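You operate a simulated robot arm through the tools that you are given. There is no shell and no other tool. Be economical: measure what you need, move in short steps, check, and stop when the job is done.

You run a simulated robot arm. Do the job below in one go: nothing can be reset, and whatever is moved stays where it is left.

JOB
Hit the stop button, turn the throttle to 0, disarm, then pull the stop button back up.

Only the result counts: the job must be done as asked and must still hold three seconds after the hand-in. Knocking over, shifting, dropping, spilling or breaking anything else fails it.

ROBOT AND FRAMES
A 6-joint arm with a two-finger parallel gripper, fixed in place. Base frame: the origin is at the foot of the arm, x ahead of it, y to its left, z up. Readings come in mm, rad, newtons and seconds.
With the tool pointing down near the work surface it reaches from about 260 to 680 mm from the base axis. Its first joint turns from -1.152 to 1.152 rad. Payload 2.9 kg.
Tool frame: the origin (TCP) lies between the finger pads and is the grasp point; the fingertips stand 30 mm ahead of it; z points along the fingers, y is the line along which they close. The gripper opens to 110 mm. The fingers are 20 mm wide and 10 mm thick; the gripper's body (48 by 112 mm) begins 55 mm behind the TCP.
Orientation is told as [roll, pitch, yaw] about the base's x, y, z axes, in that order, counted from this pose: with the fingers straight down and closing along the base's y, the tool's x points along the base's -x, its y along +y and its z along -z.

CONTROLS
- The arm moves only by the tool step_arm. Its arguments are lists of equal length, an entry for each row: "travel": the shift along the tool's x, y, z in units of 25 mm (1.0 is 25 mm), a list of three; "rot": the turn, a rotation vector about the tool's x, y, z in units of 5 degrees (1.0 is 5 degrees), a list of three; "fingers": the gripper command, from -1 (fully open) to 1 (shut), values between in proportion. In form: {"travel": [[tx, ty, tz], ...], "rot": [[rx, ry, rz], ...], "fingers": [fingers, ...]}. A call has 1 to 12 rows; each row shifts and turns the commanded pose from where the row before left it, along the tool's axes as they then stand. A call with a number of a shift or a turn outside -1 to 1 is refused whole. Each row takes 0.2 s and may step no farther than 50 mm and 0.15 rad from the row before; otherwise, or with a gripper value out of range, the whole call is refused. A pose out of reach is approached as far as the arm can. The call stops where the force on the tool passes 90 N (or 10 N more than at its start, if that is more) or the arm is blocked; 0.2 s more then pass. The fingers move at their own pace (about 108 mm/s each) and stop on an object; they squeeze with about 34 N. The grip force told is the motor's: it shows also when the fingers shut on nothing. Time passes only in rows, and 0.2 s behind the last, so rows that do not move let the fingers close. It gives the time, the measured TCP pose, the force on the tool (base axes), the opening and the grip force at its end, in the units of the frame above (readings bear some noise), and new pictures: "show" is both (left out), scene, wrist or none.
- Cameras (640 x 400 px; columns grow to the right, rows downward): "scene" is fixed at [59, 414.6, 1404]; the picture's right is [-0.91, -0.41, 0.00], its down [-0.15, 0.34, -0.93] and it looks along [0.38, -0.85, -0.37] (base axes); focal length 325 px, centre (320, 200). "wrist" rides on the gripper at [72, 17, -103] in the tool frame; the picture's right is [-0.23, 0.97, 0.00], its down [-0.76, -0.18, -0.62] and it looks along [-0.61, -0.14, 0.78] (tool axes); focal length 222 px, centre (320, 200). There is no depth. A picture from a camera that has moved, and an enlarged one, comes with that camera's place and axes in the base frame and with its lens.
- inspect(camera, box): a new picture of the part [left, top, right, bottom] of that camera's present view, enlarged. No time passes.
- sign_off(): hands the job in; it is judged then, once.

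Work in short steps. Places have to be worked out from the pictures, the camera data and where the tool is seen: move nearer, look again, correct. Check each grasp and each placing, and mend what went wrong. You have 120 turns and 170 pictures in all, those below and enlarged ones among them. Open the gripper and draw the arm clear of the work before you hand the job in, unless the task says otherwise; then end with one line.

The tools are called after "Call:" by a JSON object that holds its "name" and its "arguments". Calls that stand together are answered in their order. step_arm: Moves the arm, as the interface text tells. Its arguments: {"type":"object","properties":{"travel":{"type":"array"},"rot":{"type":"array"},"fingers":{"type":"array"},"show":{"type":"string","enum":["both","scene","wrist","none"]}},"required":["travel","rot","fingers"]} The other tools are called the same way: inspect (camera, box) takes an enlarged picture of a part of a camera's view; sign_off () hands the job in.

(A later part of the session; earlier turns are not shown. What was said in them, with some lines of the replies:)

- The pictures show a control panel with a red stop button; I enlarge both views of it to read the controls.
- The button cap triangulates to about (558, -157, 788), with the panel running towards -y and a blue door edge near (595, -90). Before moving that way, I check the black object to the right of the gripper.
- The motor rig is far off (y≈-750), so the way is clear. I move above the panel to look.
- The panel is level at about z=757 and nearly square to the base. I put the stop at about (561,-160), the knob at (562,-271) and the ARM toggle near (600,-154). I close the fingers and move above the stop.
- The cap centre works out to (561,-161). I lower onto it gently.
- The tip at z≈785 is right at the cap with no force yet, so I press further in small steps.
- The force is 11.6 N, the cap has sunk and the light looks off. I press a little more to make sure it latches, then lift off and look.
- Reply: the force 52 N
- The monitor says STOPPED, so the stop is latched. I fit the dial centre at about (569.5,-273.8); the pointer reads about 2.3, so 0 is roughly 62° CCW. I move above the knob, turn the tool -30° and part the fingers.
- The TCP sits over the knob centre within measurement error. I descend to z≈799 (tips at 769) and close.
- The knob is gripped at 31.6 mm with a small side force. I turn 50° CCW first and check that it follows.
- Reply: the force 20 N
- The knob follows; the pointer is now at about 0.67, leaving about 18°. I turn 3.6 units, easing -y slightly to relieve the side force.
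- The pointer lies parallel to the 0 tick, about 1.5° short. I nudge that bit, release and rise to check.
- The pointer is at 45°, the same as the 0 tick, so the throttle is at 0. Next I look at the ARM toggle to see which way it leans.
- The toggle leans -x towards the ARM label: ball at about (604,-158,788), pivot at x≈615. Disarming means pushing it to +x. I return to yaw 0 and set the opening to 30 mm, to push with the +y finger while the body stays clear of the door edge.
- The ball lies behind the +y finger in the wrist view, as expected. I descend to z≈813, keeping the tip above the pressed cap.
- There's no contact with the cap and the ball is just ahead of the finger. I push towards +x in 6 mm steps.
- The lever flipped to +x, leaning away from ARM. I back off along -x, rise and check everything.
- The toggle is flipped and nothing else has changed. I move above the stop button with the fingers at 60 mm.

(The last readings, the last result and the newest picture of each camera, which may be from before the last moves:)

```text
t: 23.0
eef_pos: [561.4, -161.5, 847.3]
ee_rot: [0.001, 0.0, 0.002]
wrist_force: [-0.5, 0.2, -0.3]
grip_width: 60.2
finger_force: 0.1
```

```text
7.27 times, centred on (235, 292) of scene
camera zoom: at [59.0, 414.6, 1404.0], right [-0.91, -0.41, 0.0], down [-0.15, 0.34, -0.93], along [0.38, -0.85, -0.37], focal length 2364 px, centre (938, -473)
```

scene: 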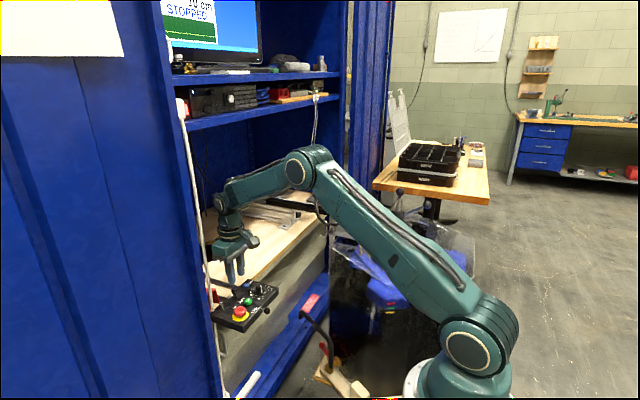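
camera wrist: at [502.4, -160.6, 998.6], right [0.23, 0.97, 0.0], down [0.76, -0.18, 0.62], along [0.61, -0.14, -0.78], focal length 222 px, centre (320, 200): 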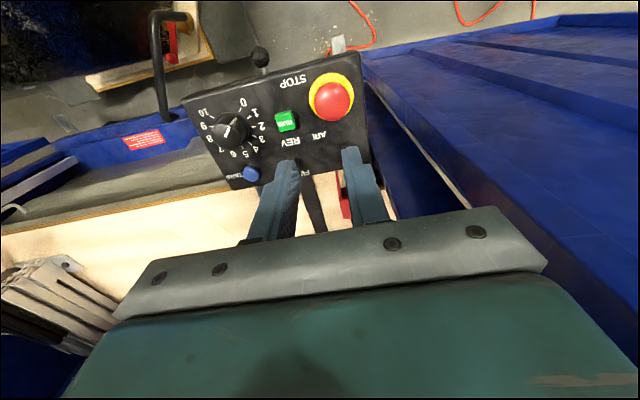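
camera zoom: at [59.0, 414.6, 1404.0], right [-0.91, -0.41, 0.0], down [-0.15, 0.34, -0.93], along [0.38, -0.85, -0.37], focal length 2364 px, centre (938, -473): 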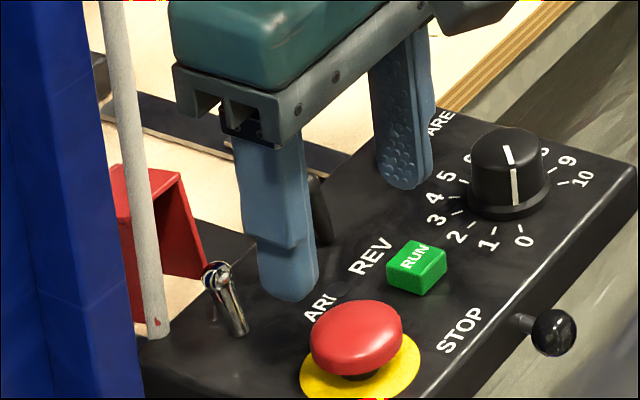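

The cap sits at about (562,-162), between the fingers. I lower to z≈794 and close on it.

Call:
{"name": "step_arm", "arguments": {"travel": [[-0.04, 0, 0.8], [0, 0, 0.8], [0, 0, 0.52], [0, 0, 0], [0, 0, 0], [0, 0, 0]], "rot": [[0, 0, 0], [0, 0, 0], [0, 0, 0], [0, 0, 0], [0, 0, 0], [0, 0, 0]], "fingers": [-0.09, -0.09, -0.09, 0.2, 1, 1], "show": "none"}}

Call:
{"name": "inspect", "arguments": {"camera": "scene", "box": [205, 265, 265, 320]}}

Call:
{"name": "inspect", "arguments": {"camera": "wrist", "box": [240, 60, 440, 200]}}

```text
t: 24.4
eef_pos: [561.4, -162.6, 796.3]
ee_rot: [0.0, -0.001, -0.001]
wrist_force: [0.9, -3.5, -2.2]
grip_width: 34.0
finger_force: 45.0
```

```text
7.27 times, centred on (235, 292) of scene
camera zoom: at [59.0, 414.5, 1404.0], right [-0.91, -0.41, 0.0], down [-0.15, 0.34, -0.93], along [0.38, -0.85, -0.37], focal length 2364 px, centre (938, -473)
```

zoom: 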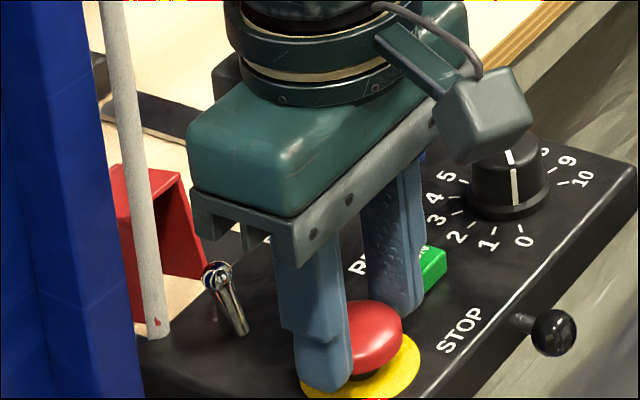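

```text
2.86 times, centred on (340, 130) of wrist
camera zoom: at [488.6, -145.9, 899.5], right [0.23, 0.97, 0.0], down [0.76, -0.18, 0.62], along [0.61, -0.14, -0.78], focal length 635 px, centre (263, 400)
```

zoom: 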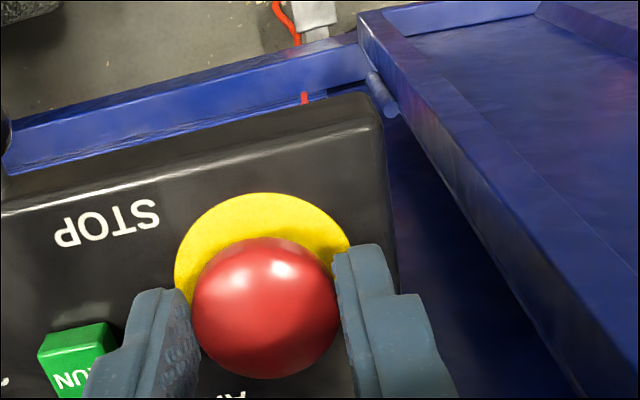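

The cap is gripped at 34 mm. I pull up in small steps.

Call:
{"name": "step_arm", "arguments": {"travel": [[0, 0, -0.1], [0, 0, -0.1], [0, 0, -0.1], [0, 0, -0.1], [0, 0, 0]], "rot": [[0, 0, 0], [0, 0, 0], [0, 0, 0], [0, 0, 0], [0, 0, 0]], "fingers": [1, 1, 1, 1, 1], "show": "none"}}

Call:
{"name": "inspect", "arguments": {"camera": "scene", "box": [205, 265, 265, 320]}}

Call:
{"name": "inspect", "arguments": {"camera": "scene", "box": [150, 0, 270, 60]}}

```text
t: 25.6
eef_pos: [560.8, -161.8, 804.2]
ee_rot: [0.001, 0.004, -0.001]
wrist_force: [1.4, -9.5, -18.8]
grip_width: 32.9
finger_force: 44.9
```

```text
7.27 times, centred on (235, 292) of scene
camera zoom: at [59.3, 414.3, 1404.1], right [-0.91, -0.41, 0.0], down [-0.15, 0.34, -0.93], along [0.38, -0.85, -0.37], focal length 2364 px, centre (938, -473)
```

zoom: 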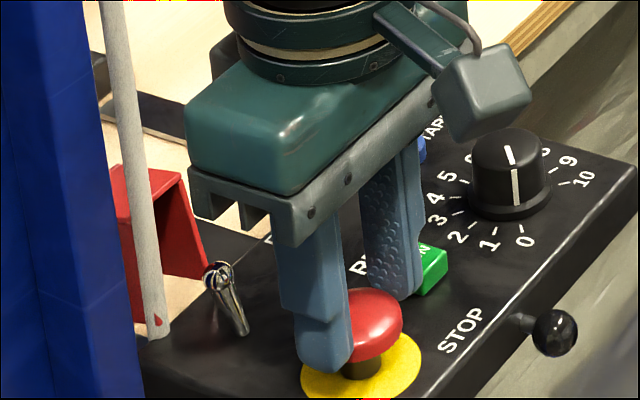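

```text
5.33 times, centred on (210, 30) of scene
camera zoom: at [59.3, 414.3, 1404.1], right [-0.91, -0.41, 0.0], down [-0.15, 0.34, -0.93], along [0.38, -0.85, -0.37], focal length 1733 px, centre (907, 1107)
```

zoom: 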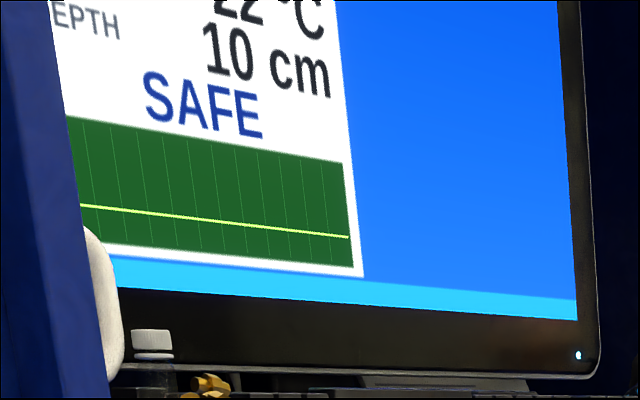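

The monitor reads SAFE, so the stop is up, the throttle is at 0 and it is disarmed. I open the fingers, rise and draw clear.

Call:
{"name": "step_arm", "arguments": {"travel": [[0, 0, 0], [0, 0, 0], [0, 0, 0], [0, 0, -0.6], [0, 0, -1], [0, 0, -1], [0.6, 0, -1], [1, 0, -1], [1, 0, -0.5], [1, 0, 0]], "rot": [[0, 0, 0], [0, 0, 0], [0, 0, 0], [0, 0, 0], [0, 0, 0], [0, 0, 0], [0, 0, 0], [0, 0, 0], [0, 0, 0], [0, 0, 0]], "fingers": [0, -0.09, -0.09, -0.09, -0.09, -0.09, -0.09, -0.5, -1, -1], "show": "scene"}}

Call:
{"name": "inspect", "arguments": {"camera": "scene", "box": [205, 265, 285, 335]}}

Call:
{"name": "inspect", "arguments": {"camera": "scene", "box": [150, 0, 270, 60]}}

```text
t: 27.8
eef_pos: [470.4, -164.0, 933.1]
ee_rot: [-0.001, 0.0, 0.001]
wrist_force: [-0.5, 0.0, -0.4]
grip_width: 110.0
finger_force: 0.0
```

scene: 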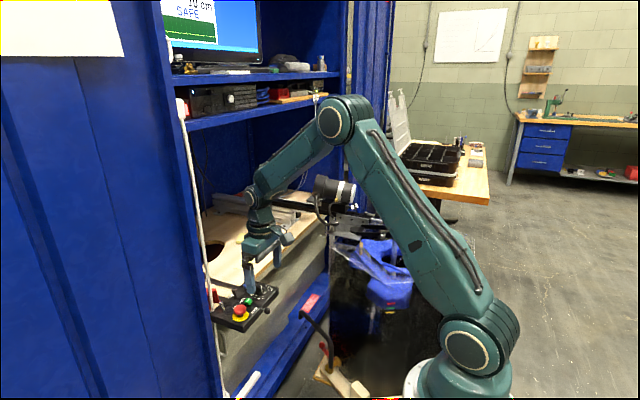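

```text
5.71 times, centred on (245, 300) of scene
camera zoom: at [59.0, 414.6, 1404.0], right [-0.91, -0.41, 0.0], down [-0.15, 0.34, -0.93], along [0.38, -0.85, -0.37], focal length 1857 px, centre (749, -371)
```

zoom: 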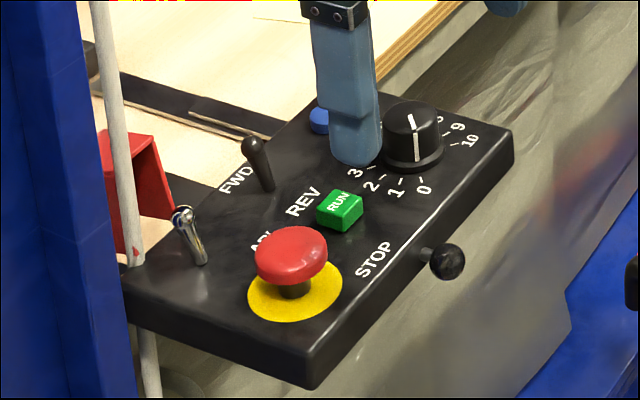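

```text
5.33 times, centred on (210, 30) of scene
camera zoom: at [59.0, 414.6, 1404.0], right [-0.91, -0.41, 0.0], down [-0.15, 0.34, -0.93], along [0.38, -0.85, -0.37], focal length 1733 px, centre (907, 1107)
```

zoom: 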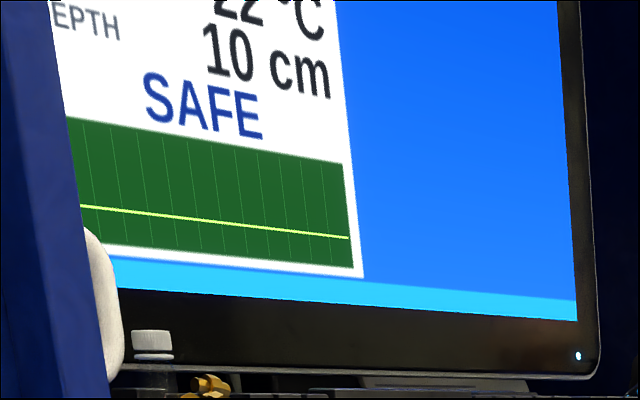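

The stop is up, the throttle at 0, the toggle disarmed and the monitor reads SAFE, with the arm clear and the gripper open. I hand it in.

Call:
{"name": "sign_off", "arguments": {}}

```text
The job is handed in.
```

The job is done and handed in: I hit the stop button, turned the throttle to 0, disarmed the toggle and pulled the stop button back up; the monitor read SAFE just before hand-in.
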